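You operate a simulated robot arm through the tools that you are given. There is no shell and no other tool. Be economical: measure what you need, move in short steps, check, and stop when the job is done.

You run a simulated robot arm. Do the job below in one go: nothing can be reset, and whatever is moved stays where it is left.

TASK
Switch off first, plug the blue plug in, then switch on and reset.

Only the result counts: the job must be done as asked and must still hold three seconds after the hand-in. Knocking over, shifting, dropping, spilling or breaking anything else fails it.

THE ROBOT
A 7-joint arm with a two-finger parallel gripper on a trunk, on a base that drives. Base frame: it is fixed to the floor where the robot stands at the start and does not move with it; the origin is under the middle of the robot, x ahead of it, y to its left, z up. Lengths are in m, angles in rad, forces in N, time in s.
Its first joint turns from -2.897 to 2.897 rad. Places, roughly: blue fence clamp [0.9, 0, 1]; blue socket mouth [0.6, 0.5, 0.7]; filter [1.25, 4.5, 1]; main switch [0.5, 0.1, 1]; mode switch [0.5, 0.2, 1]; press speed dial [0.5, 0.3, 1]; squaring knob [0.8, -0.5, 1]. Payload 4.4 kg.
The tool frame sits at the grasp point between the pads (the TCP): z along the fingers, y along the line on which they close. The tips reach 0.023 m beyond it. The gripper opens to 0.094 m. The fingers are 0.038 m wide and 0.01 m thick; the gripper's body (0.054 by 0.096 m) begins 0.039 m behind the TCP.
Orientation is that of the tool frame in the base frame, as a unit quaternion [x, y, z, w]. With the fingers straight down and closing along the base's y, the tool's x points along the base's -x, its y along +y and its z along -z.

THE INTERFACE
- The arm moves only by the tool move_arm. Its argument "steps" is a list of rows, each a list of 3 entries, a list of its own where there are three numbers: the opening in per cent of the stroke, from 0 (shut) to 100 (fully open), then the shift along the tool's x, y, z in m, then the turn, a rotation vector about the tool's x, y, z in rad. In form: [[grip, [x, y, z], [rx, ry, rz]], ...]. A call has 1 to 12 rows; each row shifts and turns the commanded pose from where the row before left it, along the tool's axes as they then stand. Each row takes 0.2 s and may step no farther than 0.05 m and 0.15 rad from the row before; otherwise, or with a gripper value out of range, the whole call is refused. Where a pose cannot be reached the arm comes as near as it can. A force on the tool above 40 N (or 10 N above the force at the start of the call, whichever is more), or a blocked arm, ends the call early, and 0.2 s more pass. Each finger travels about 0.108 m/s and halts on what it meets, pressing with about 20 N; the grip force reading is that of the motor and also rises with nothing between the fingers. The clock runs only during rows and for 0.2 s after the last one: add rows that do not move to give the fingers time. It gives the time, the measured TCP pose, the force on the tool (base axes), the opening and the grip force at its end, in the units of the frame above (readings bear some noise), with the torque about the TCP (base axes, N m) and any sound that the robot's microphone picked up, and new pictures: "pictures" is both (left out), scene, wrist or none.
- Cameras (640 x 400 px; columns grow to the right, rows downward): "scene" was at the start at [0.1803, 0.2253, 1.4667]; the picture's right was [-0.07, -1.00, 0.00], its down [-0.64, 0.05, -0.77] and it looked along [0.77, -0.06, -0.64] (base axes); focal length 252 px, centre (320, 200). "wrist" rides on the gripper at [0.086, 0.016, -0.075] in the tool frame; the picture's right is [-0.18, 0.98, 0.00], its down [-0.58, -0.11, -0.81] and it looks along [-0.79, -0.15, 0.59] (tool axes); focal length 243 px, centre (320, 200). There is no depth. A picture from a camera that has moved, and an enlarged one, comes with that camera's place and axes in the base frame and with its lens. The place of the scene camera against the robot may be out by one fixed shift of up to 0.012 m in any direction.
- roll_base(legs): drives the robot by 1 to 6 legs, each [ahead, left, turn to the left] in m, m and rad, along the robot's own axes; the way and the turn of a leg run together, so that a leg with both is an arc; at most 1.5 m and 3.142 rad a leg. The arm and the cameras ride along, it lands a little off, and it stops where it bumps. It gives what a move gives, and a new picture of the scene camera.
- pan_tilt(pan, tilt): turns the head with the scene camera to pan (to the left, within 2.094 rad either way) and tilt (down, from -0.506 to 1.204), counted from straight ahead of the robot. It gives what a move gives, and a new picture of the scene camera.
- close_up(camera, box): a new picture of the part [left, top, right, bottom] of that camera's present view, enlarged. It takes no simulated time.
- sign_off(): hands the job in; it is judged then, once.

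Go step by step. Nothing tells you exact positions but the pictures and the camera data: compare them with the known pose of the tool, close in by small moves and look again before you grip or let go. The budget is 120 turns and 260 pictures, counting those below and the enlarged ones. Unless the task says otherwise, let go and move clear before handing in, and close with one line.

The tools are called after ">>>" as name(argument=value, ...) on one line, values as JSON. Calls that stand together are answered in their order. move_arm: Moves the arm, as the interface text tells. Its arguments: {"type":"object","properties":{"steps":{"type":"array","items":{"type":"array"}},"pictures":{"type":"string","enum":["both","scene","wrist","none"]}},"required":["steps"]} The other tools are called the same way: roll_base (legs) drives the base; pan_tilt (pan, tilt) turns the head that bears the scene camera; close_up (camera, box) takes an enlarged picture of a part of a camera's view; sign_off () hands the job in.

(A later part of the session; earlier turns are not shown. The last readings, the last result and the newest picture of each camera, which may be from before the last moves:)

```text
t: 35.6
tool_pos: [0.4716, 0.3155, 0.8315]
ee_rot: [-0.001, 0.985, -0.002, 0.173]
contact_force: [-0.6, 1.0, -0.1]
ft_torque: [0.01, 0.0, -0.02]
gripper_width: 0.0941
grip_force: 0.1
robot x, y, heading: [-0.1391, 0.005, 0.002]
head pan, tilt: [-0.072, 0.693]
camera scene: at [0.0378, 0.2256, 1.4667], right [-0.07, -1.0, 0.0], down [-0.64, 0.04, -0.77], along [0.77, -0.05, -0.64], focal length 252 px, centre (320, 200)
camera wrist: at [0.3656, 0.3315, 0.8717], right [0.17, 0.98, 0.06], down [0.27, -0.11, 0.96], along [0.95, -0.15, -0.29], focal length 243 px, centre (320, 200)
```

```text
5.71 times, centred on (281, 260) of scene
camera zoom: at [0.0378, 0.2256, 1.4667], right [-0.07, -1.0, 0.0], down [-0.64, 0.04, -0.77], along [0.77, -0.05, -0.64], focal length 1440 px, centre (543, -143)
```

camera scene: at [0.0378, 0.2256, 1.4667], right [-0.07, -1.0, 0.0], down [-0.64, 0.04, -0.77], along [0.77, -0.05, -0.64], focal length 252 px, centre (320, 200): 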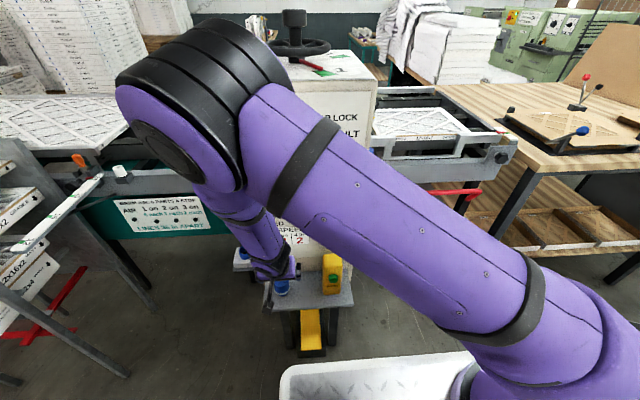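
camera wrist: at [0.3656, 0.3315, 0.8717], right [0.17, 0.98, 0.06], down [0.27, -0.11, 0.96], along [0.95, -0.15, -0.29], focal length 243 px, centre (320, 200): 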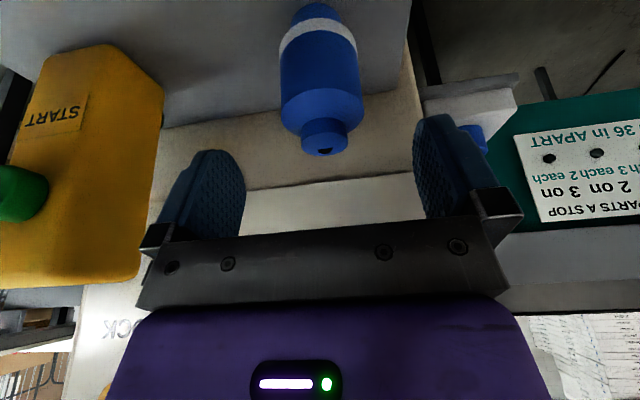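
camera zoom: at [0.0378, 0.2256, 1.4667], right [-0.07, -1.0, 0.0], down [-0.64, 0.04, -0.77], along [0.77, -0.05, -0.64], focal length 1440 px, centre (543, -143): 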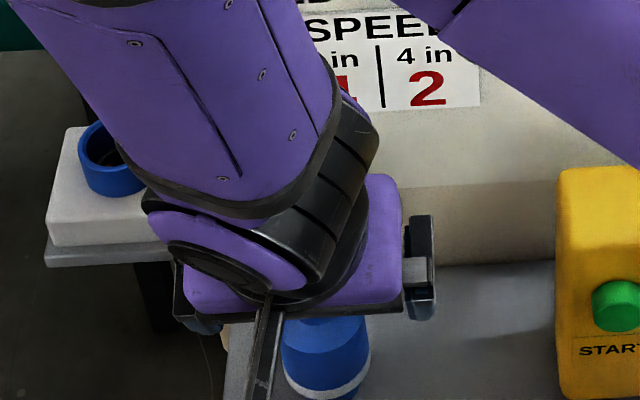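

Refined: plug axis [0.487, 0.317], body side z 0.753–0.787, cap top 0.80. Going down to grip the body.

>>> move_arm(steps=[[100, [0.002, 0.001, 0.028], [0, 0, 0]], [100, [0.002, 0, 0.0275], [0, 0, 0]], [100, [0, 0, 0], [0, 0, 0]]])

>>> close_up(camera="wrist", box=[160, 0, 480, 200])

>>> close_up(camera="scene", box=[225, 225, 337, 295])

```text
t: 36.4
tool_pos: [0.4862, 0.3155, 0.7779]
ee_rot: [-0.001, 0.985, 0.0, 0.174]
contact_force: [-0.2, 0.4, -0.1]
ft_torque: [0.03, 0.02, 0.03]
gripper_width: 0.0941
grip_force: 0.0
robot x, y, heading: [-0.145, 0.0001, 0.005]
head pan, tilt: [-0.072, 0.693]
camera scene: at [0.0378, 0.2256, 1.4667], right [-0.07, -1.0, 0.0], down [-0.64, 0.04, -0.77], along [0.77, -0.05, -0.64], focal length 252 px, centre (320, 200)
camera wrist: at [0.3806, 0.3329, 0.8182], right [0.17, 0.98, 0.06], down [0.27, -0.11, 0.96], along [0.95, -0.15, -0.29], focal length 243 px, centre (320, 200)
```

scene: 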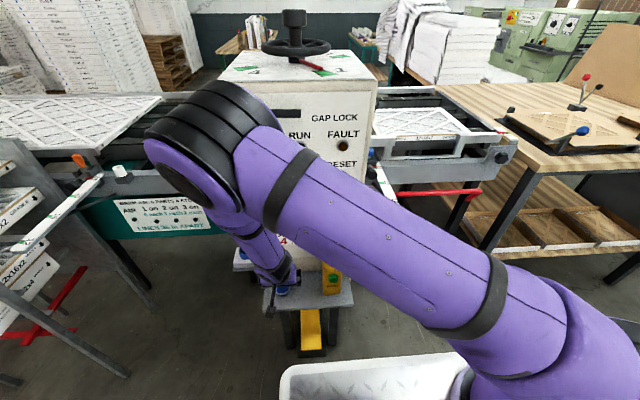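
wrist: 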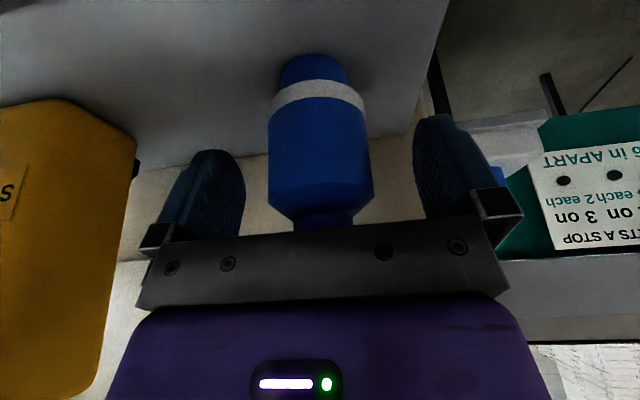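

```text
2.00 times, centred on (320, 100) of wrist
camera zoom: at [0.3806, 0.3329, 0.8182], right [0.17, 0.98, 0.06], down [0.27, -0.11, 0.96], along [0.95, -0.15, -0.29], focal length 485 px, centre (320, 400)
```

zoom: 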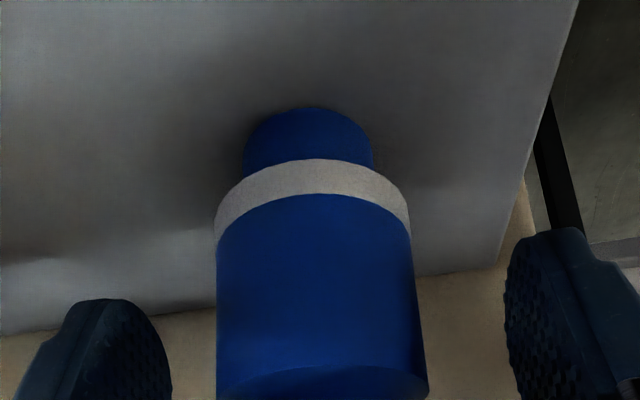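

```text
5.71 times, centred on (281, 260) of scene
camera zoom: at [0.0378, 0.2256, 1.4667], right [-0.07, -1.0, 0.0], down [-0.64, 0.04, -0.77], along [0.77, -0.05, -0.64], focal length 1440 px, centre (543, -143)
```

zoom: 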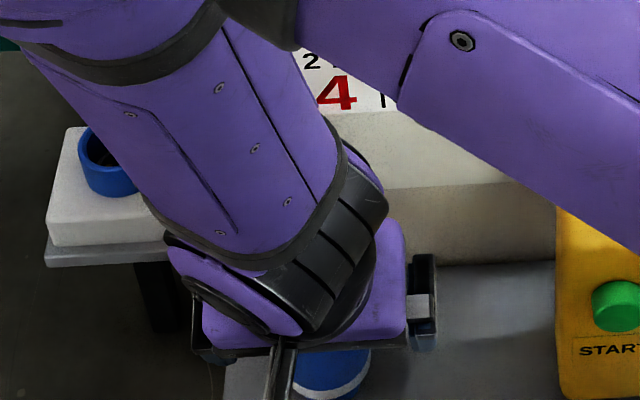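

Aligned with the plug between the pads. Closing gently.

>>> move_arm(steps=[[80, [0, 0, 0], [0, 0, 0]], [65, [0, 0, 0], [0, 0, 0]], [57, [0, 0, 0], [0, 0, 0]], [50, [0, 0, 0], [0, 0, 0]], [40, [0, 0, 0], [0, 0, 0]], [35, [0, 0, 0], [0, 0, 0]]], pictures="wrist")

```text
t: 37.8
tool_pos: [0.487, 0.3165, 0.7772]
ee_rot: [-0.001, 0.985, -0.002, 0.174]
contact_force: [-0.1, -0.7, 1.2]
ft_torque: [0.02, -0.04, 0.0]
gripper_width: 0.0457
grip_force: 20.5
robot x, y, heading: [-0.1432, 0.001, -0.001]
head pan, tilt: [-0.072, 0.693]
camera wrist: at [0.3805, 0.3328, 0.8184], right [0.17, 0.98, 0.06], down [0.27, -0.11, 0.96], along [0.95, -0.15, -0.29], focal length 243 px, centre (320, 200)
```

wrist: 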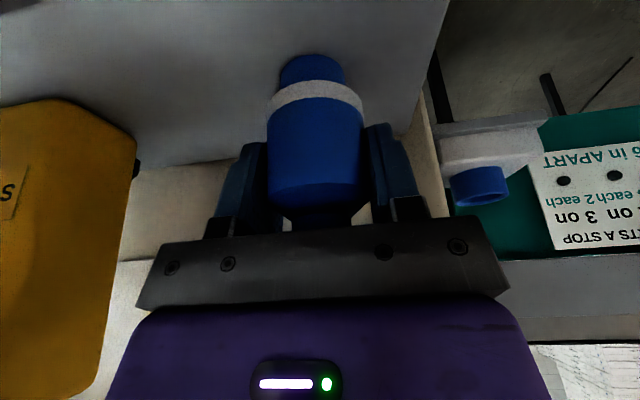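

Plug gripped. Lifting it straight up, then I'll look at the socket again.

>>> move_arm(steps=[[35, [-0.007, 0, -0.019], [0, 0, 0]], [35, [-0.0137, 0, -0.0376], [0, 0, 0]], [35, [-0.0137, 0, -0.0376], [0, 0, 0]], [35, [-0.0137, 0, -0.0376], [0, 0, 0]], [35, [0, 0, 0], [0, 0, 0]]])

>>> close_up(camera="wrist", box=[240, 0, 560, 200])

>>> close_up(camera="scene", box=[215, 225, 311, 285])

```text
t: 39.0
tool_pos: [0.4871, 0.3165, 0.9176]
ee_rot: [-0.001, 0.985, -0.002, 0.173]
contact_force: [0.1, -0.1, -0.9]
ft_torque: [-0.03, 0.01, -0.01]
gripper_width: 0.0456
grip_force: 20.0
robot x, y, heading: [-0.1419, 0.0019, 0.001]
head pan, tilt: [-0.072, 0.693]
camera scene: at [0.038, 0.2257, 1.4667], right [-0.07, -1.0, 0.0], down [-0.64, 0.04, -0.77], along [0.77, -0.05, -0.64], focal length 252 px, centre (320, 200)
camera wrist: at [0.3809, 0.3331, 0.9577], right [0.17, 0.98, 0.06], down [0.27, -0.11, 0.96], along [0.95, -0.15, -0.29], focal length 243 px, centre (320, 200)
```

scene: 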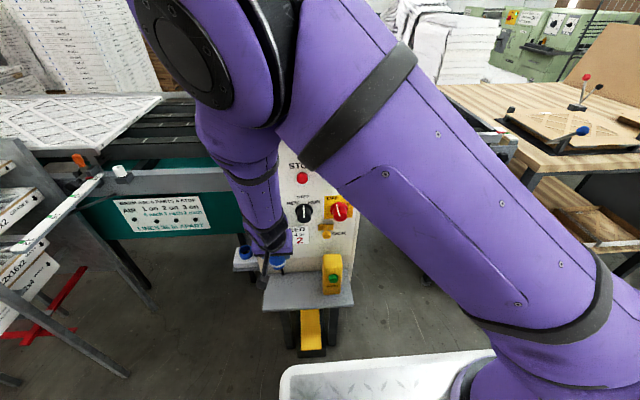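
wrist: 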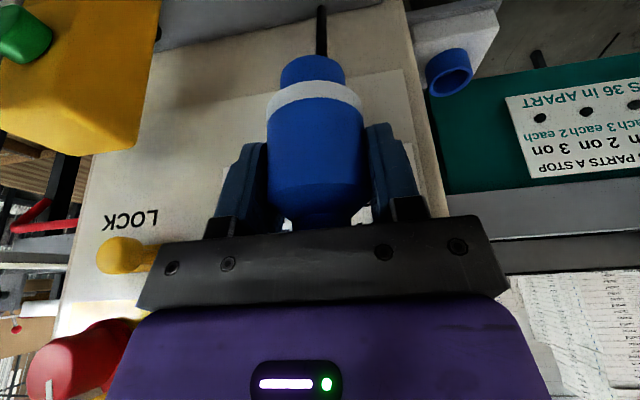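

```text
2.00 times, centred on (400, 100) of wrist
camera zoom: at [0.3809, 0.3331, 0.9577], right [0.17, 0.98, 0.06], down [0.27, -0.11, 0.96], along [0.95, -0.15, -0.29], focal length 485 px, centre (160, 400)
```

zoom: 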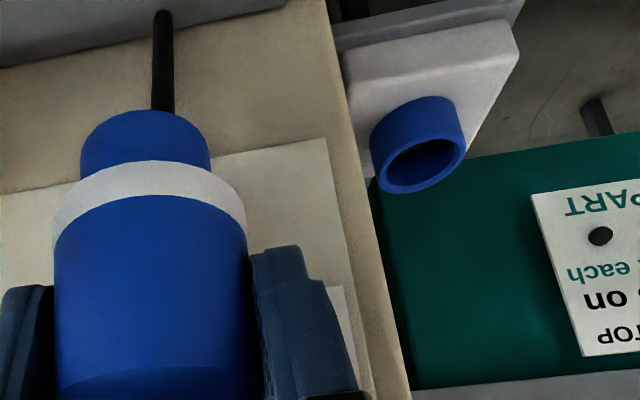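

```text
6.67 times, centred on (263, 255) of scene
camera zoom: at [0.038, 0.2257, 1.4667], right [-0.07, -1.0, 0.0], down [-0.64, 0.04, -0.77], along [0.77, -0.05, -0.64], focal length 1680 px, centre (700, -167)
```

zoom: 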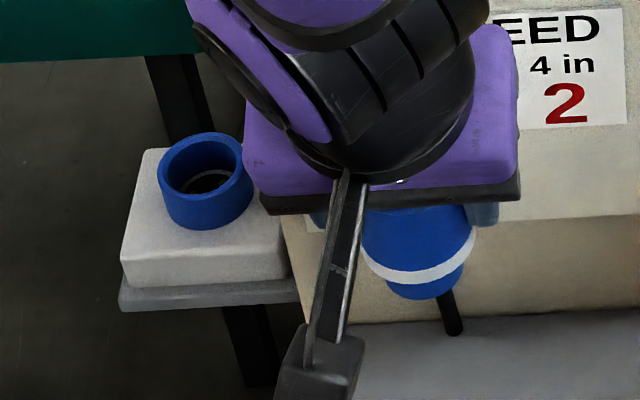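

A thin dark rod shows under the plug's nose. I'll zoom in to understand whether it's a pin, a cable or something else.

>>> close_up(camera="wrist", box=[270, 0, 370, 80])

>>> close_up(camera="scene", box=[262, 250, 302, 280])

>>> close_up(camera="scene", box=[230, 235, 262, 259])

```text
5.00 times, centred on (320, 40) of wrist
camera zoom: at [0.3809, 0.3331, 0.9577], right [0.17, 0.98, 0.06], down [0.27, -0.11, 0.96], along [0.95, -0.15, -0.29], focal length 1213 px, centre (320, 1000)
```

zoom: 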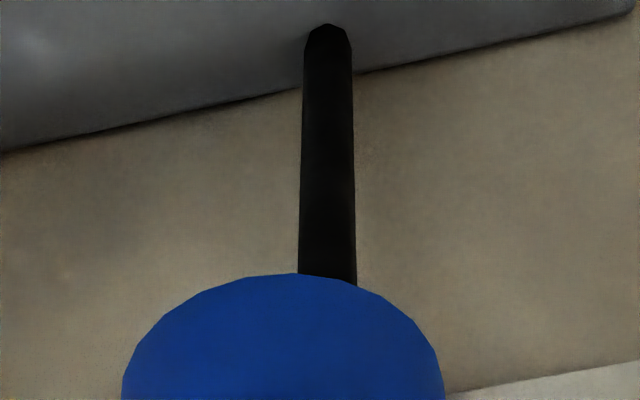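

```text
13.33 times, centred on (282, 265) of scene
camera zoom: at [0.038, 0.2257, 1.4667], right [-0.07, -1.0, 0.0], down [-0.64, 0.04, -0.77], along [0.77, -0.05, -0.64], focal length 3360 px, centre (827, -667)
```

zoom: 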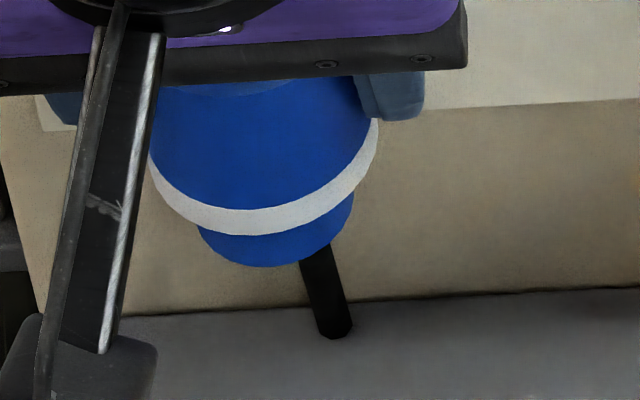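

```text
16.00 times, centred on (246, 247) of scene
camera zoom: at [0.038, 0.2257, 1.4667], right [-0.07, -1.0, 0.0], down [-0.64, 0.04, -0.77], along [0.77, -0.05, -0.64], focal length 4032 px, centre (1504, -552)
```

zoom: 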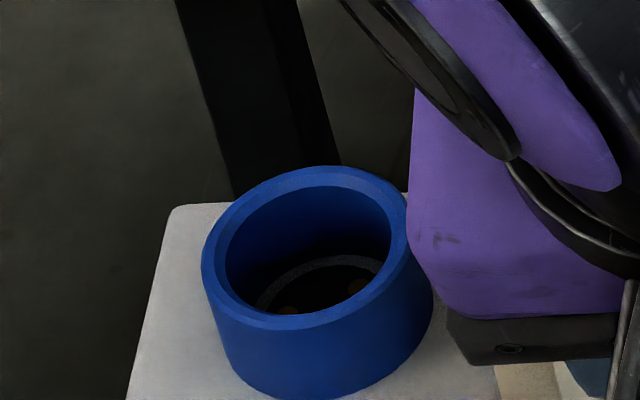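

The rod stands/extends from the shelf behind the plug (its cable), so the nose is the contact end. Socket mouth triangulates to [0.636, 0.455, 0.755], clear of the cabinet side at y≈0.387. Carrying the plug over it at height.

>>> move_arm(steps=[[35, [0, 0.0346, 0], [0, 0, 0]], [35, [0, 0.0346, 0], [0, 0, 0]], [35, [0, 0.0346, 0], [0, 0, 0]], [35, [0, 0.0346, 0], [0, 0, 0]], [35, [-0.035, 0, 0.0128], [0, 0, 0]], [35, [-0.035, 0, 0.0128], [0, 0, 0]], [35, [0, 0, 0], [0, 0, 0]]])

>>> close_up(camera="wrist", box=[200, 0, 440, 150])

>>> close_up(camera="scene", box=[205, 215, 301, 275])

```text
t: 40.6
tool_pos: [0.5604, 0.4557, 0.9159]
ee_rot: [-0.002, 0.985, -0.001, 0.173]
contact_force: [-0.4, -0.2, -1.9]
ft_torque: [0.0, -0.01, -0.01]
gripper_width: 0.0454
grip_force: 19.9
robot x, y, heading: [-0.1439, -0.0007, -0.002]
head pan, tilt: [-0.072, 0.693]
camera scene: at [0.0378, 0.2257, 1.4667], right [-0.07, -1.0, 0.0], down [-0.64, 0.04, -0.77], along [0.77, -0.05, -0.64], focal length 252 px, centre (320, 200)
camera wrist: at [0.4546, 0.4715, 0.9566], right [0.17, 0.98, 0.06], down [0.27, -0.11, 0.96], along [0.95, -0.15, -0.29], focal length 243 px, centre (320, 200)
```

scene: 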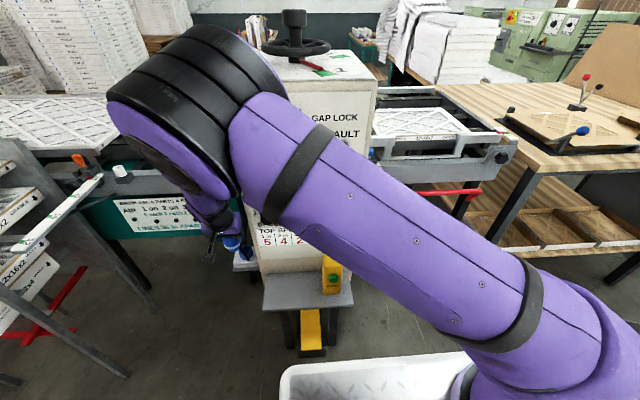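
wrist: 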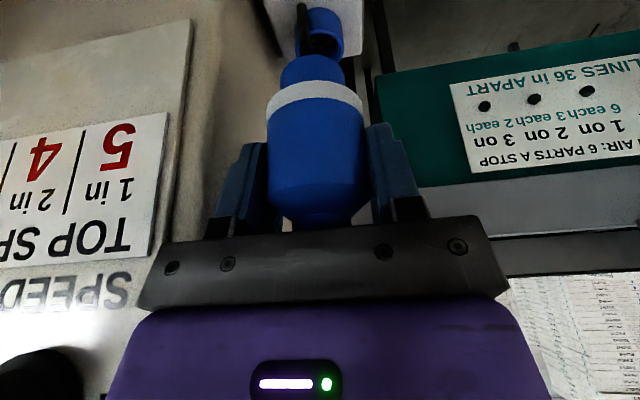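

```text
2.67 times, centred on (320, 75) of wrist
camera zoom: at [0.4546, 0.4715, 0.9566], right [0.17, 0.98, 0.06], down [0.27, -0.11, 0.96], along [0.95, -0.15, -0.29], focal length 647 px, centre (320, 533)
```

zoom: 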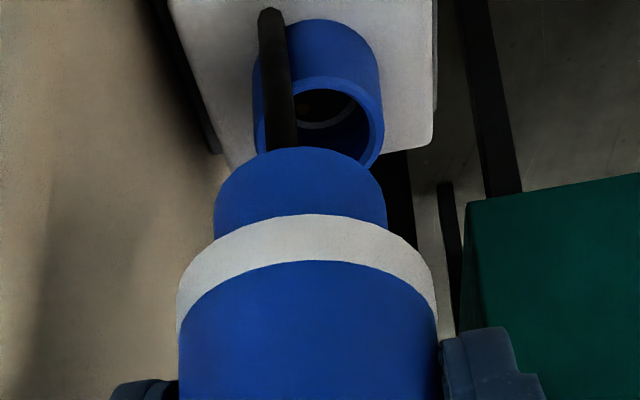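

```text
6.67 times, centred on (253, 245) of scene
camera zoom: at [0.0378, 0.2257, 1.4667], right [-0.07, -1.0, 0.0], down [-0.64, 0.04, -0.77], along [0.77, -0.05, -0.64], focal length 1680 px, centre (767, -100)
```

zoom: 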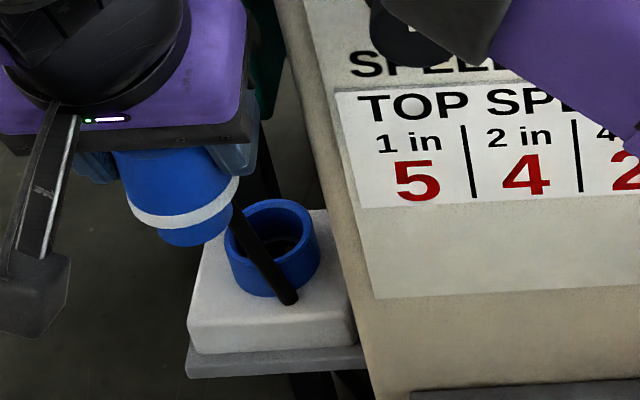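

The rod moves rigidly with the plug (its cable stub), passing behind it. Socket and plug line up laterally; moving forward over the socket and down to just above it.

>>> move_arm(steps=[[35, [-0.0345, 0, 0.0126], [0, 0, 0]], [35, [-0.0345, 0, 0.0126], [0, 0, 0]], [35, [0.012, 0, 0.033], [0, 0, 0]], [35, [0.012, 0, 0.033], [0, 0, 0]], [35, [0, 0, 0], [0, 0, 0]]])

>>> close_up(camera="wrist", box=[200, 0, 440, 150])

>>> close_up(camera="scene", box=[205, 215, 301, 275])

```text
t: 41.8
tool_pos: [0.634, 0.4547, 0.8461]
ee_rot: [-0.001, 0.985, -0.002, 0.173]
contact_force: [-0.7, -0.2, -1.5]
ft_torque: [0.0, 0.02, 0.01]
gripper_width: 0.0455
grip_force: 19.9
robot x, y, heading: [-0.1376, 0.0015, 0.007]
head pan, tilt: [-0.072, 0.693]
camera scene: at [0.0379, 0.2256, 1.4667], right [-0.07, -1.0, 0.0], down [-0.64, 0.04, -0.77], along [0.77, -0.05, -0.64], focal length 252 px, centre (320, 200)
camera wrist: at [0.528, 0.4713, 0.8871], right [0.17, 0.98, 0.06], down [0.27, -0.11, 0.96], along [0.95, -0.15, -0.29], focal length 243 px, centre (320, 200)
```

scene: 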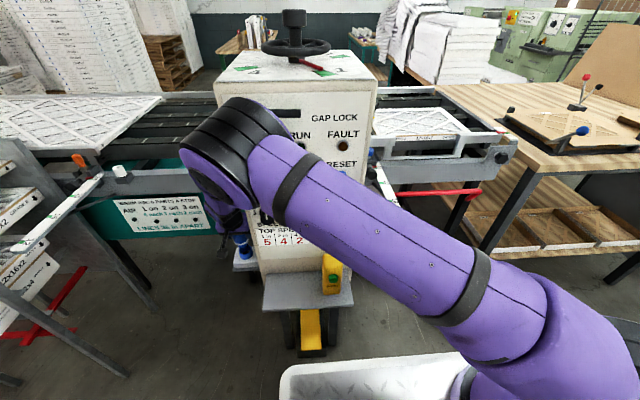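
wrist: 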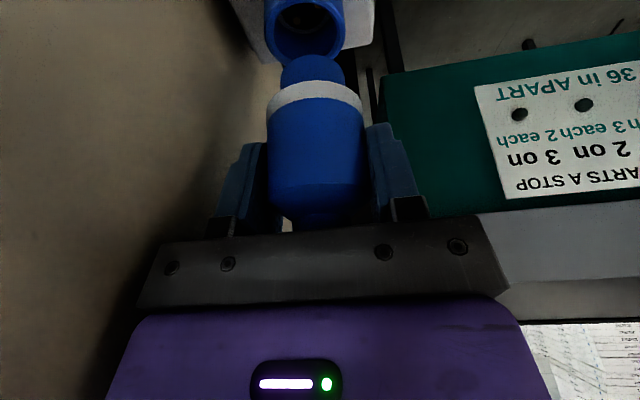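

```text
2.67 times, centred on (320, 75) of wrist
camera zoom: at [0.528, 0.4713, 0.8871], right [0.17, 0.98, 0.06], down [0.27, -0.11, 0.96], along [0.95, -0.15, -0.29], focal length 647 px, centre (320, 533)
```

zoom: 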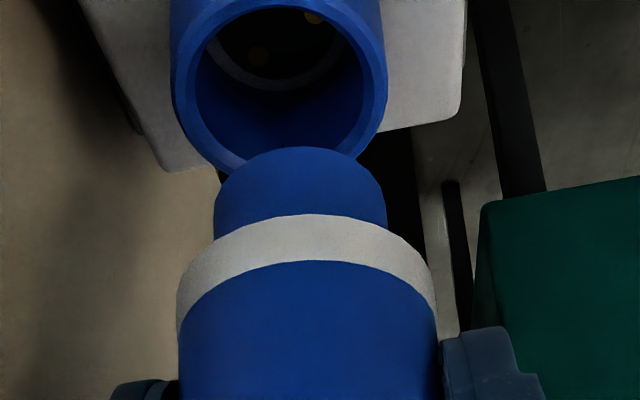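

```text
6.67 times, centred on (253, 245) of scene
camera zoom: at [0.0379, 0.2256, 1.4667], right [-0.07, -1.0, 0.0], down [-0.64, 0.04, -0.77], along [0.77, -0.05, -0.64], focal length 1680 px, centre (767, -100)
```

zoom: 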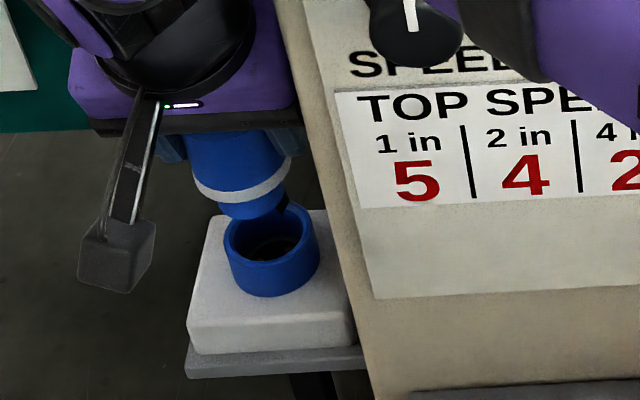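

The nose (≈34.5 mm) should fit the socket bore (≈36 mm). Lowering to just above the rim with a slight correction.

>>> move_arm(steps=[[35, [0.006, -0.001, 0.0133], [0, 0, 0]], [35, [0.0058, 0, 0.0133], [0, 0, 0]], [35, [0, 0, 0], [0, 0, 0]]])

>>> close_up(camera="wrist", box=[240, 0, 400, 100])

>>> close_up(camera="scene", box=[222, 230, 270, 260])

```text
t: 42.6
tool_pos: [0.6317, 0.4541, 0.8175]
ee_rot: [-0.001, 0.985, -0.002, 0.173]
contact_force: [-0.1, 0.0, -1.0]
ft_torque: [-0.01, 0.04, -0.01]
gripper_width: 0.0456
grip_force: 20.5
robot x, y, heading: [-0.1435, -0.0005, 0.002]
head pan, tilt: [-0.072, 0.693]
camera scene: at [0.0379, 0.2257, 1.4667], right [-0.07, -1.0, 0.0], down [-0.64, 0.04, -0.77], along [0.77, -0.05, -0.64], focal length 252 px, centre (320, 200)
camera wrist: at [0.5264, 0.4707, 0.8582], right [0.17, 0.98, 0.06], down [0.27, -0.11, 0.96], along [0.95, -0.15, -0.29], focal length 243 px, centre (320, 200)
```

scene: 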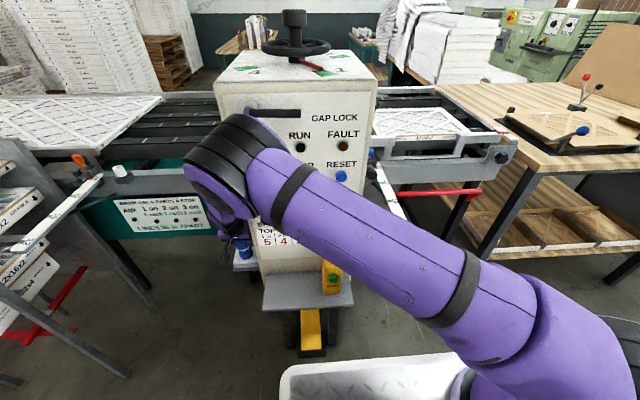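
wrist: 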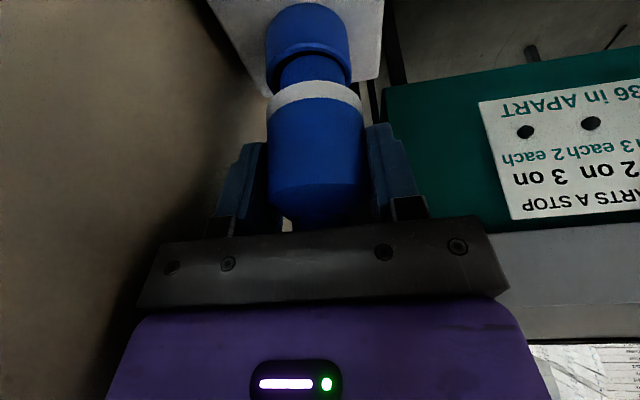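

```text
4.00 times, centred on (320, 50) of wrist
camera zoom: at [0.5264, 0.4707, 0.8582], right [0.17, 0.98, 0.06], down [0.27, -0.11, 0.96], along [0.95, -0.15, -0.29], focal length 970 px, centre (320, 800)
```

zoom: 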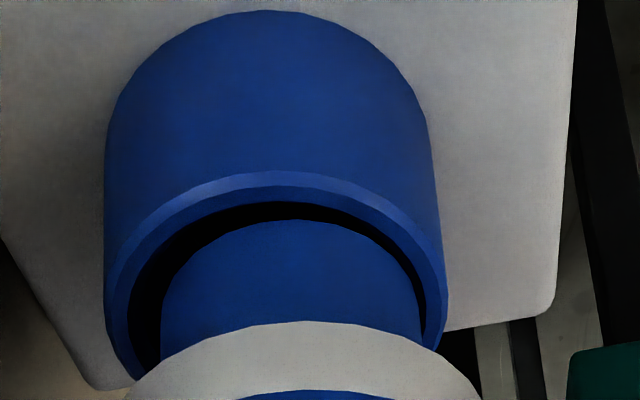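

```text
13.33 times, centred on (246, 245) of scene
camera zoom: at [0.0379, 0.2257, 1.4667], right [-0.07, -1.0, 0.0], down [-0.64, 0.04, -0.77], along [0.77, -0.05, -0.64], focal length 3360 px, centre (1307, -400)
```

zoom: 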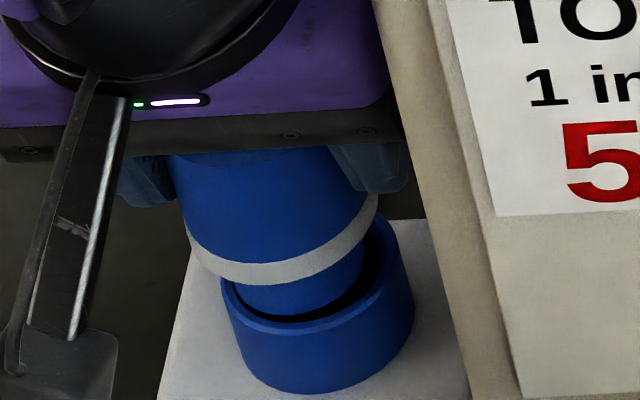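

Almost seated over the bore; plug is about 1.5 mm too far left. Correcting and lowering slowly while watching the force.

>>> move_arm(steps=[[35, [-0.0005, -0.0016, 0], [0, 0, 0]], [35, [0.001, 0, 0.0028], [0, 0, 0]], [35, [0.001, 0, 0.0028], [0, 0, 0]], [35, [0, 0, 0], [0, 0, 0]]], pictures="none")

>>> close_up(camera="wrist", box=[240, 0, 400, 100])

>>> close_up(camera="scene", box=[222, 230, 270, 260])

```text
t: 43.6
tool_pos: [0.6334, 0.4531, 0.8115]
ee_rot: [-0.001, 0.985, -0.002, 0.173]
contact_force: [2.6, -0.7, -0.2]
ft_torque: [-0.06, -0.12, 0.0]
gripper_width: 0.0455
grip_force: 19.7
robot x, y, heading: [-0.1403, -0.0002, 0.004]
head pan, tilt: [-0.072, 0.693]
```

```text
4.00 times, centred on (320, 50) of wrist
camera zoom: at [0.5269, 0.4691, 0.8524], right [0.17, 0.98, 0.06], down [0.27, -0.11, 0.96], along [0.95, -0.15, -0.29], focal length 970 px, centre (320, 800)
```

zoom: 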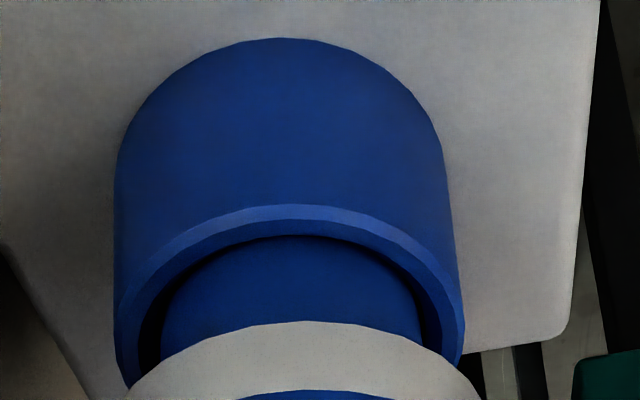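

```text
13.33 times, centred on (246, 245) of scene
camera zoom: at [0.038, 0.2256, 1.4667], right [-0.07, -1.0, 0.0], down [-0.64, 0.04, -0.77], along [0.77, -0.05, -0.64], focal length 3360 px, centre (1307, -400)
```

zoom: 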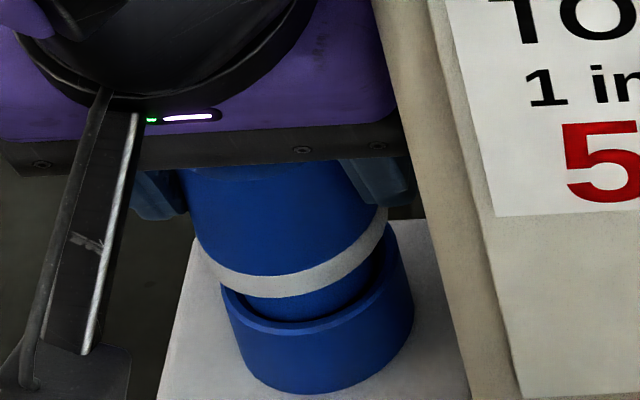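

Centred now and the nose is entering the bore. Nudging slightly forward and continuing down in small steps.

>>> move_arm(steps=[[35, [-0.0007, 0, 0.0003], [0, 0, 0]], [35, [0.001, 0, 0.0028], [0, 0, 0]], [35, [0.001, 0, 0.0028], [0, 0, 0]], [35, [0, 0, 0], [0, 0, 0]]], pictures="none")

>>> close_up(camera="wrist", box=[240, 0, 400, 100])

```text
t: 44.6
tool_pos: [0.634, 0.453, 0.8065]
ee_rot: [-0.002, 0.985, -0.001, 0.173]
contact_force: [-0.4, 0.0, -0.3]
ft_torque: [-0.01, 0.02, 0.02]
gripper_width: 0.0456
grip_force: 19.7
robot x, y, heading: [-0.1431, 0.0004, 0.008]
head pan, tilt: [-0.072, 0.693]
```

```text
4.00 times, centred on (320, 50) of wrist
camera zoom: at [0.5271, 0.4692, 0.8464], right [0.17, 0.98, 0.06], down [0.27, -0.11, 0.96], along [0.95, -0.15, -0.29], focal length 970 px, centre (320, 800)
```

zoom: 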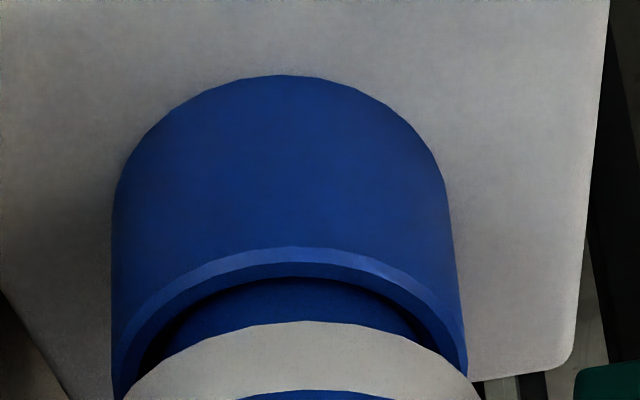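

Going in freely. Continuing down until the collar meets the rim.

>>> move_arm(steps=[[35, [0.001, 0, 0.0028], [0, 0, 0]], [35, [0.001, 0, 0.0028], [0, 0, 0]], [35, [0.001, 0, 0.0028], [0, 0, 0]], [35, [0, 0, 0], [0, 0, 0]]], pictures="none")

>>> close_up(camera="wrist", box=[240, 0, 400, 100])

>>> close_up(camera="scene", box=[222, 230, 270, 260])

```text
t: 45.6
tool_pos: [0.6341, 0.453, 0.7963]
ee_rot: [-0.002, 0.985, -0.002, 0.173]
contact_force: [-0.2, 0.1, -1.3]
ft_torque: [0.0, -0.01, 0.01]
gripper_width: 0.0453
grip_force: 19.6
robot x, y, heading: [-0.1394, -0.0003, 0.003]
head pan, tilt: [-0.072, 0.693]
```

```text
4.00 times, centred on (320, 50) of wrist
camera zoom: at [0.5279, 0.4691, 0.8375], right [0.17, 0.98, 0.06], down [0.27, -0.11, 0.96], along [0.95, -0.15, -0.29], focal length 970 px, centre (320, 800)
```

zoom: 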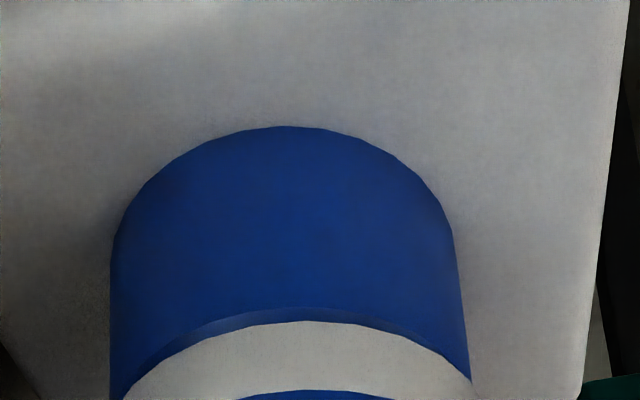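

```text
13.33 times, centred on (246, 245) of scene
camera zoom: at [0.0379, 0.2257, 1.4667], right [-0.07, -1.0, 0.0], down [-0.64, 0.04, -0.77], along [0.77, -0.05, -0.64], focal length 3360 px, centre (1307, -400)
```

zoom: 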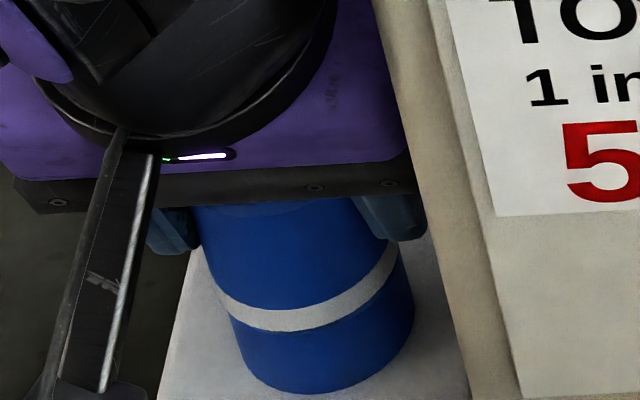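

No resistance yet; pressing on until it seats.

>>> move_arm(steps=[[35, [0.0007, 0, 0.0019], [0, 0, 0]], [35, [0.0007, 0, 0.0019], [0, 0, 0]], [35, [0.0007, 0, 0.0019], [0, 0, 0]], [35, [0, 0, 0], [0, 0, 0]]], pictures="none")

>>> close_up(camera="wrist", box=[240, 0, 400, 100])

```text
t: 46.6
tool_pos: [0.6342, 0.4537, 0.7918]
ee_rot: [-0.001, 0.985, 0.0, 0.174]
contact_force: [3.2, 0.5, 19.0]
ft_torque: [0.23, 0.07, 0.06]
gripper_width: 0.0456
grip_force: 20.2
robot x, y, heading: [-0.1438, 0.0056, -0.002]
head pan, tilt: [-0.072, 0.693]
```

```text
4.00 times, centred on (320, 50) of wrist
camera zoom: at [0.5282, 0.4696, 0.8326], right [0.17, 0.98, 0.06], down [0.27, -0.11, 0.96], along [0.95, -0.15, -0.28], focal length 970 px, centre (320, 800)
```

zoom: 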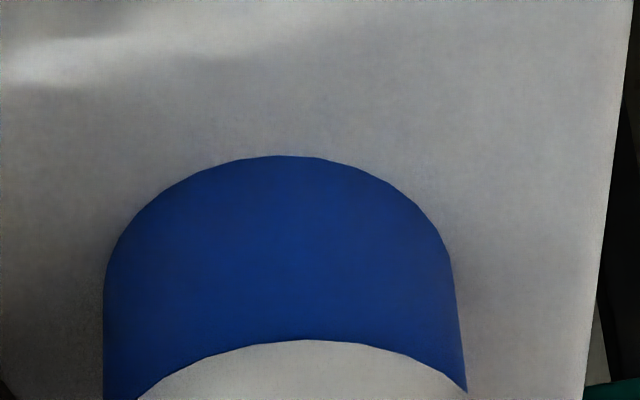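

There's 19 N of resistance with the collar at the rim. Checking for a remaining gap.

>>> close_up(camera="scene", box=[222, 230, 270, 260])

>>> close_up(camera="wrist", box=[240, 50, 400, 150])

```text
13.33 times, centred on (246, 245) of scene
camera zoom: at [0.0374, 0.2253, 1.4668], right [-0.07, -1.0, 0.0], down [-0.64, 0.04, -0.77], along [0.77, -0.05, -0.64], focal length 3360 px, centre (1307, -400)
```

zoom: 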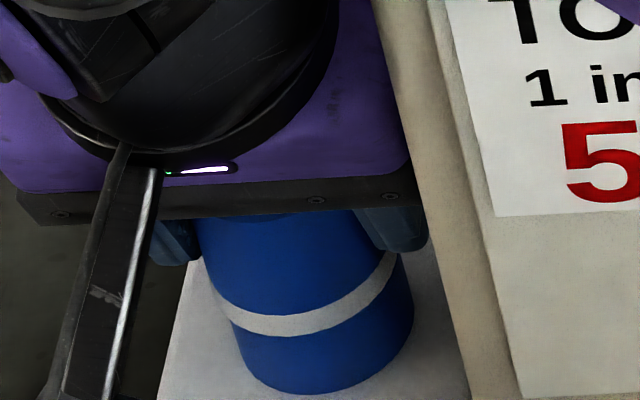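

```text
4.00 times, centred on (320, 100) of wrist
camera zoom: at [0.5282, 0.4696, 0.8326], right [0.17, 0.98, 0.06], down [0.27, -0.11, 0.96], along [0.95, -0.15, -0.28], focal length 970 px, centre (320, 600)
```

zoom: 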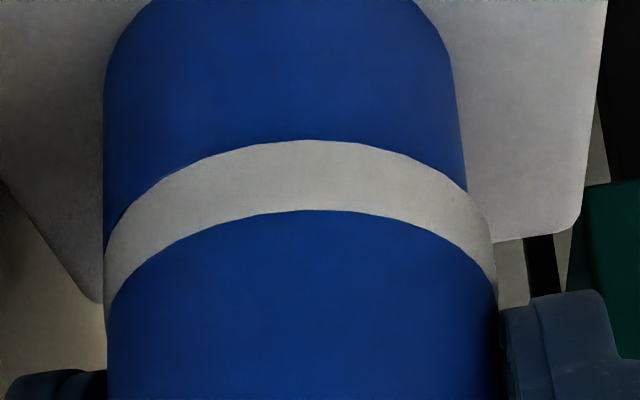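

It looks seated, but the overhanging collar could hide a 2–3 mm gap. I'll push a bit more in the grip to see if it moves further.

>>> move_arm(steps=[[20, [0.0005, 0, 0.0014], [0, 0, 0]], [20, [0.0005, 0, 0.0014], [0, 0, 0]], [20, [0, 0, 0], [0, 0, 0]]], pictures="none")

>>> close_up(camera="wrist", box=[240, 50, 400, 150])

>>> close_up(camera="scene", box=[222, 230, 270, 260])

```text
t: 47.4
tool_pos: [0.6342, 0.4526, 0.7875]
ee_rot: [-0.001, 0.985, -0.001, 0.173]
contact_force: [1.8, 1.5, 18.8]
ft_torque: [0.18, 0.13, -0.03]
gripper_width: 0.0456
grip_force: 20.0
robot x, y, heading: [-0.141, -0.0016, 0.006]
head pan, tilt: [-0.072, 0.693]
```

```text
4.00 times, centred on (320, 100) of wrist
camera zoom: at [0.5274, 0.4693, 0.8288], right [0.17, 0.98, 0.06], down [0.27, -0.11, 0.96], along [0.95, -0.15, -0.29], focal length 970 px, centre (320, 600)
```

zoom: 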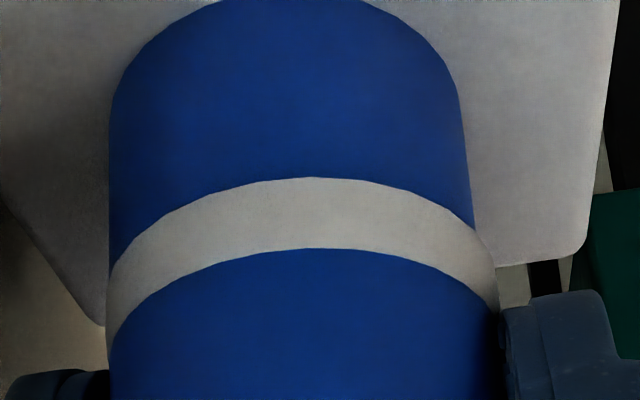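

```text
13.33 times, centred on (246, 245) of scene
camera zoom: at [0.0373, 0.2253, 1.4669], right [-0.07, -1.0, 0.0], down [-0.64, 0.04, -0.77], along [0.77, -0.05, -0.64], focal length 3360 px, centre (1307, -400)
```

zoom: 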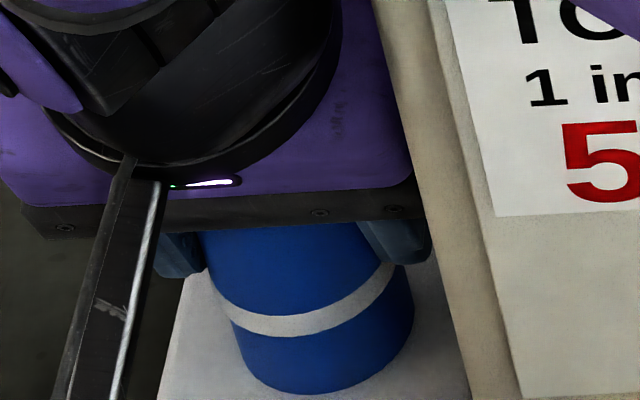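

The plug doesn't move further in the grip; the pads slip at ~19 N. I'll let go, back off, and press on the cap from above with closed fingers to make sure it's fully home.

>>> move_arm(steps=[[60, [0, 0, 0], [0, 0, 0]], [70, [0, 0, 0], [0, 0, 0]], [70, [0, 0, -0.03], [0, 0, 0]], [70, [0, 0, -0.04], [0, 0, 0]], [70, [0, 0, -0.03], [0, 0, 0]], [70, [0, 0, 0], [0, 0, 0]]])

>>> close_up(camera="wrist", box=[200, 0, 440, 150])

>>> close_up(camera="scene", box=[222, 230, 270, 260])

```text
t: 48.8
tool_pos: [0.5994, 0.4533, 0.882]
ee_rot: [-0.001, 0.985, -0.001, 0.173]
contact_force: [-0.3, -0.4, -0.4]
ft_torque: [-0.01, -0.01, -0.01]
gripper_width: 0.066
grip_force: 0.2
robot x, y, heading: [-0.1419, 0.0033, 0.004]
head pan, tilt: [-0.072, 0.693]
camera scene: at [0.038, 0.2257, 1.4667], right [-0.07, -1.0, 0.0], down [-0.64, 0.04, -0.77], along [0.77, -0.05, -0.64], focal length 252 px, centre (320, 200)
camera wrist: at [0.4926, 0.4697, 0.9223], right [0.17, 0.98, 0.06], down [0.27, -0.11, 0.96], along [0.95, -0.15, -0.29], focal length 243 px, centre (320, 200)
```

scene: 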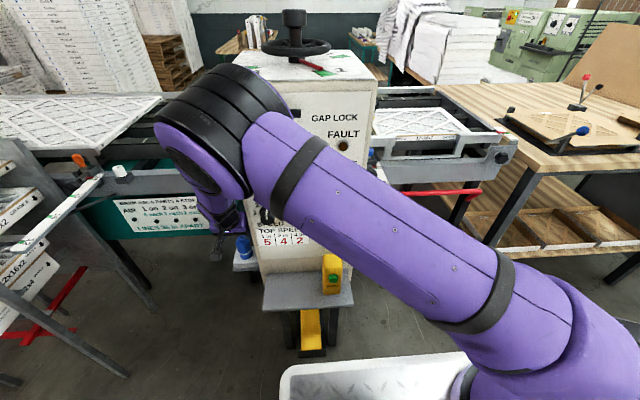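
wrist: 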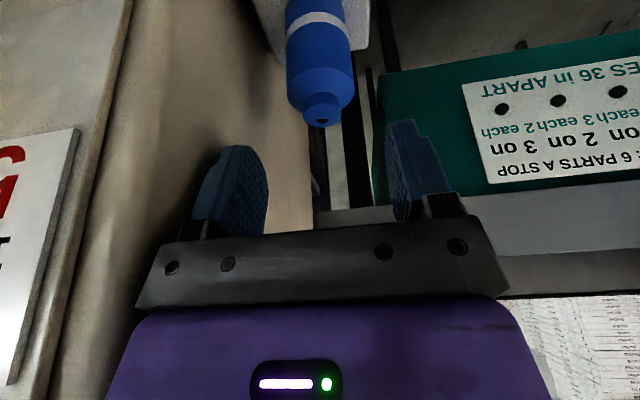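

```text
2.67 times, centred on (320, 75) of wrist
camera zoom: at [0.4926, 0.4697, 0.9223], right [0.17, 0.98, 0.06], down [0.27, -0.11, 0.96], along [0.95, -0.15, -0.29], focal length 647 px, centre (320, 533)
```

zoom: 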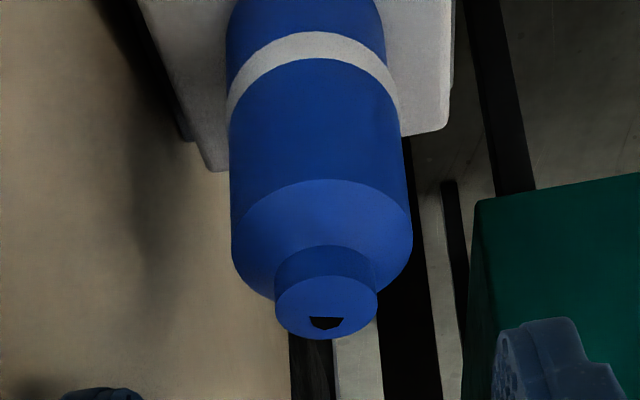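

```text
13.33 times, centred on (246, 245) of scene
camera zoom: at [0.038, 0.2257, 1.4667], right [-0.07, -1.0, 0.0], down [-0.64, 0.04, -0.77], along [0.77, -0.05, -0.64], focal length 3360 px, centre (1307, -400)
```

zoom: 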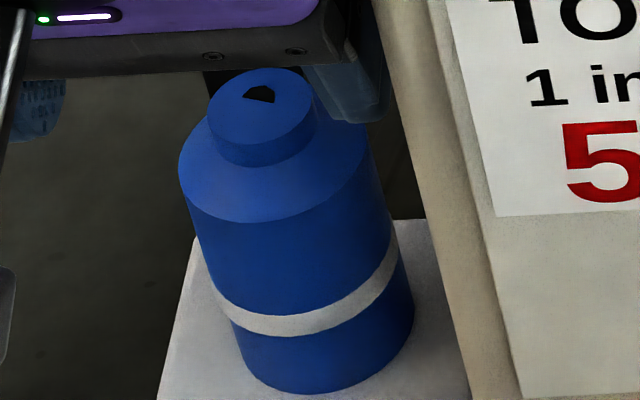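

The plug stands straight in the socket. Closing the fingers and pressing on the cap.

>>> move_arm(steps=[[30, [0, 0, 0], [0, 0, 0]], [0, [0, 0, 0], [0, 0, 0]], [0, [-0.0357, -0.0006, 0.0132], [0, 0, 0]], [0, [0, 0, 0.019], [0, 0, 0]], [0, [0.003, 0, 0.0085], [0, 0, 0]], [0, [0.001, 0, 0.0028], [0, 0, 0]], [0, [0.001, 0, 0.0028], [0, 0, 0]], [0, [0.001, 0, 0.0028], [0, 0, 0]], [0, [0.001, 0, 0.0028], [0, 0, 0]], [0, [0.001, 0, 0.0028], [0, 0, 0]]])

>>> close_up(camera="scene", box=[222, 230, 270, 260])

```text
t: 50.8
tool_pos: [0.6426, 0.4585, 0.8499]
ee_rot: [-0.005, 0.984, 0.004, 0.175]
contact_force: [-3.5, -2.0, 11.4]
ft_torque: [-0.1, 0.21, 0.02]
gripper_width: 0.0
grip_force: 20.2
robot x, y, heading: [-0.1415, 0.0001, 0.001]
head pan, tilt: [-0.072, 0.693]
stopped in row 9: the force on the tool passed its limit at 44 N (the readings are from after the stop); the commanded pose is now the measured one
camera scene: at [0.0364, 0.226, 1.4669], right [-0.07, -1.0, 0.0], down [-0.64, 0.04, -0.77], along [0.77, -0.05, -0.64], focal length 252 px, centre (320, 200)
camera wrist: at [0.5362, 0.4742, 0.8905], right [0.16, 0.98, 0.07], down [0.27, -0.11, 0.96], along [0.95, -0.14, -0.28], focal length 243 px, centre (320, 200)
```

scene: 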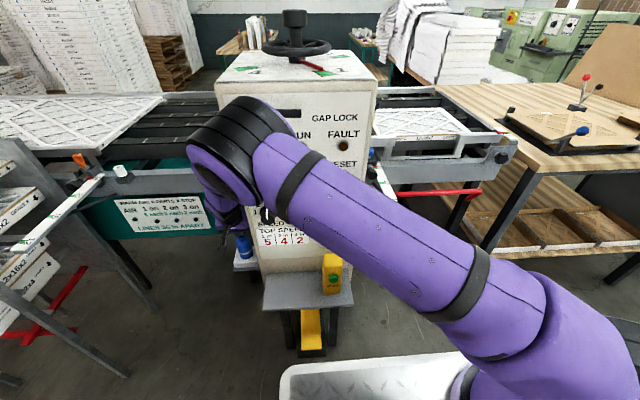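
wrist: 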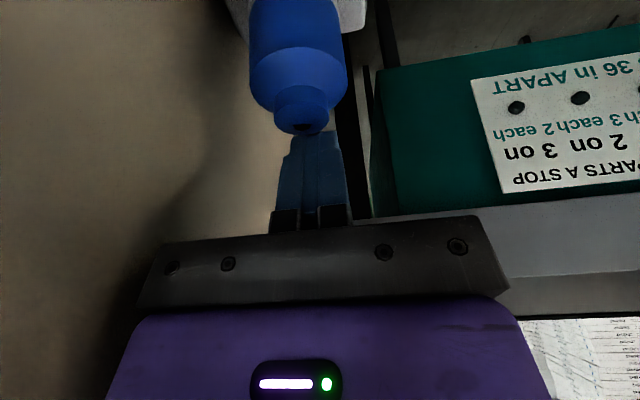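

```text
13.33 times, centred on (246, 245) of scene
camera zoom: at [0.0364, 0.226, 1.4669], right [-0.07, -1.0, 0.0], down [-0.64, 0.04, -0.77], along [0.77, -0.05, -0.64], focal length 3360 px, centre (1307, -400)
```

zoom: 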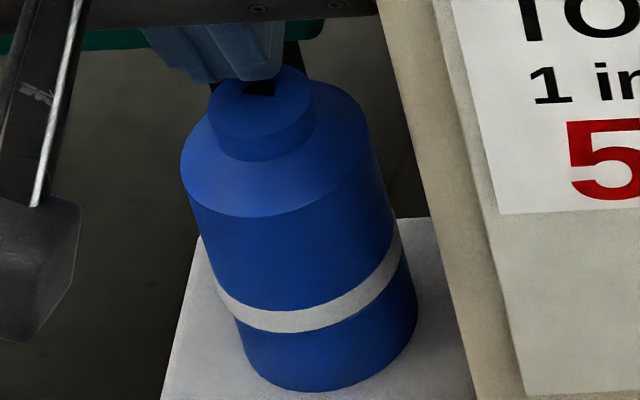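

Pressing with over 40 N doesn't move it, so it sits on a hard stop. To rule out a gap under the collar, I'll back off and look horizontally with the wrist camera.

>>> move_arm(steps=[[0, [0, 0, -0.03], [0, 0, 0]], [0, [0.0407, 0, -0.0149], [0, 0, 0]], [0, [0.0407, 0, -0.0149], [0, 0, 0]], [0, [0.0407, 0, -0.0149], [0, 0, 0]], [0, [0, 0, 0], [0, -0.15, 0]], [0, [0, 0, 0], [0, -0.15, 0]], [0, [0.0242, 0, 0.0318], [0, 0, 0]], [0, [0.0242, 0, 0.0318], [0, 0, 0]], [0, [0.0242, 0, 0.0318], [0, 0, 0]], [0, [0, 0, 0], [0, 0, 0]]])

>>> close_up(camera="wrist", box=[260, 100, 420, 200])

```text
t: 53.0
tool_pos: [0.5045, 0.4552, 0.7555]
ee_rot: [-0.003, 0.947, 0.003, 0.32]
contact_force: [0.1, 0.8, 0.3]
ft_torque: [0.04, -0.03, 0.01]
gripper_width: 0.0
grip_force: 20.0
robot x, y, heading: [-0.139, 0.0029, 0.0]
head pan, tilt: [-0.072, 0.693]
camera scene: at [0.0376, 0.226, 1.4667], right [-0.07, -1.0, 0.0], down [-0.64, 0.04, -0.77], along [0.77, -0.05, -0.64], focal length 252 px, centre (320, 200)
camera wrist: at [0.3907, 0.4721, 0.7634], right [0.14, 0.98, 0.11], down [-0.03, -0.11, 0.99], along [0.99, -0.14, 0.01], focal length 243 px, centre (320, 200)
```

scene: 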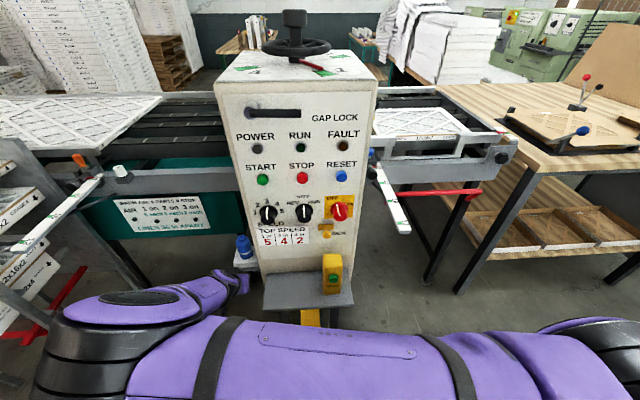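
wrist: 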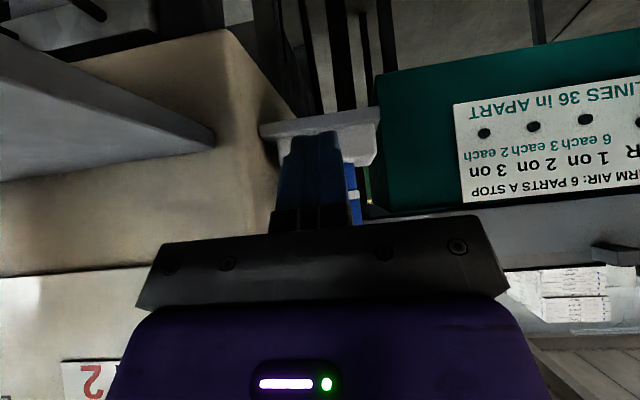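

```text
4.00 times, centred on (340, 150) of wrist
camera zoom: at [0.3907, 0.4721, 0.7634], right [0.14, 0.98, 0.11], down [-0.03, -0.11, 0.99], along [0.99, -0.14, 0.01], focal length 970 px, centre (240, 400)
```

zoom: 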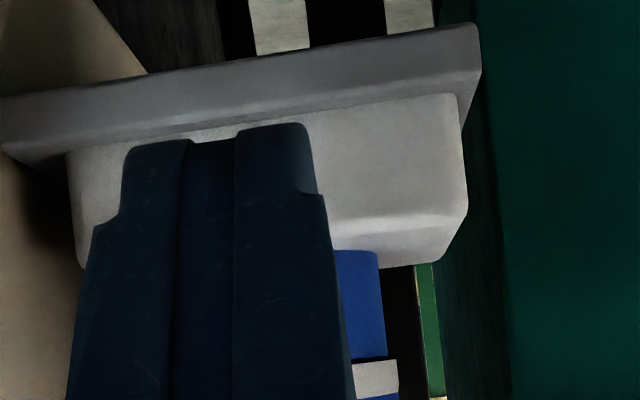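

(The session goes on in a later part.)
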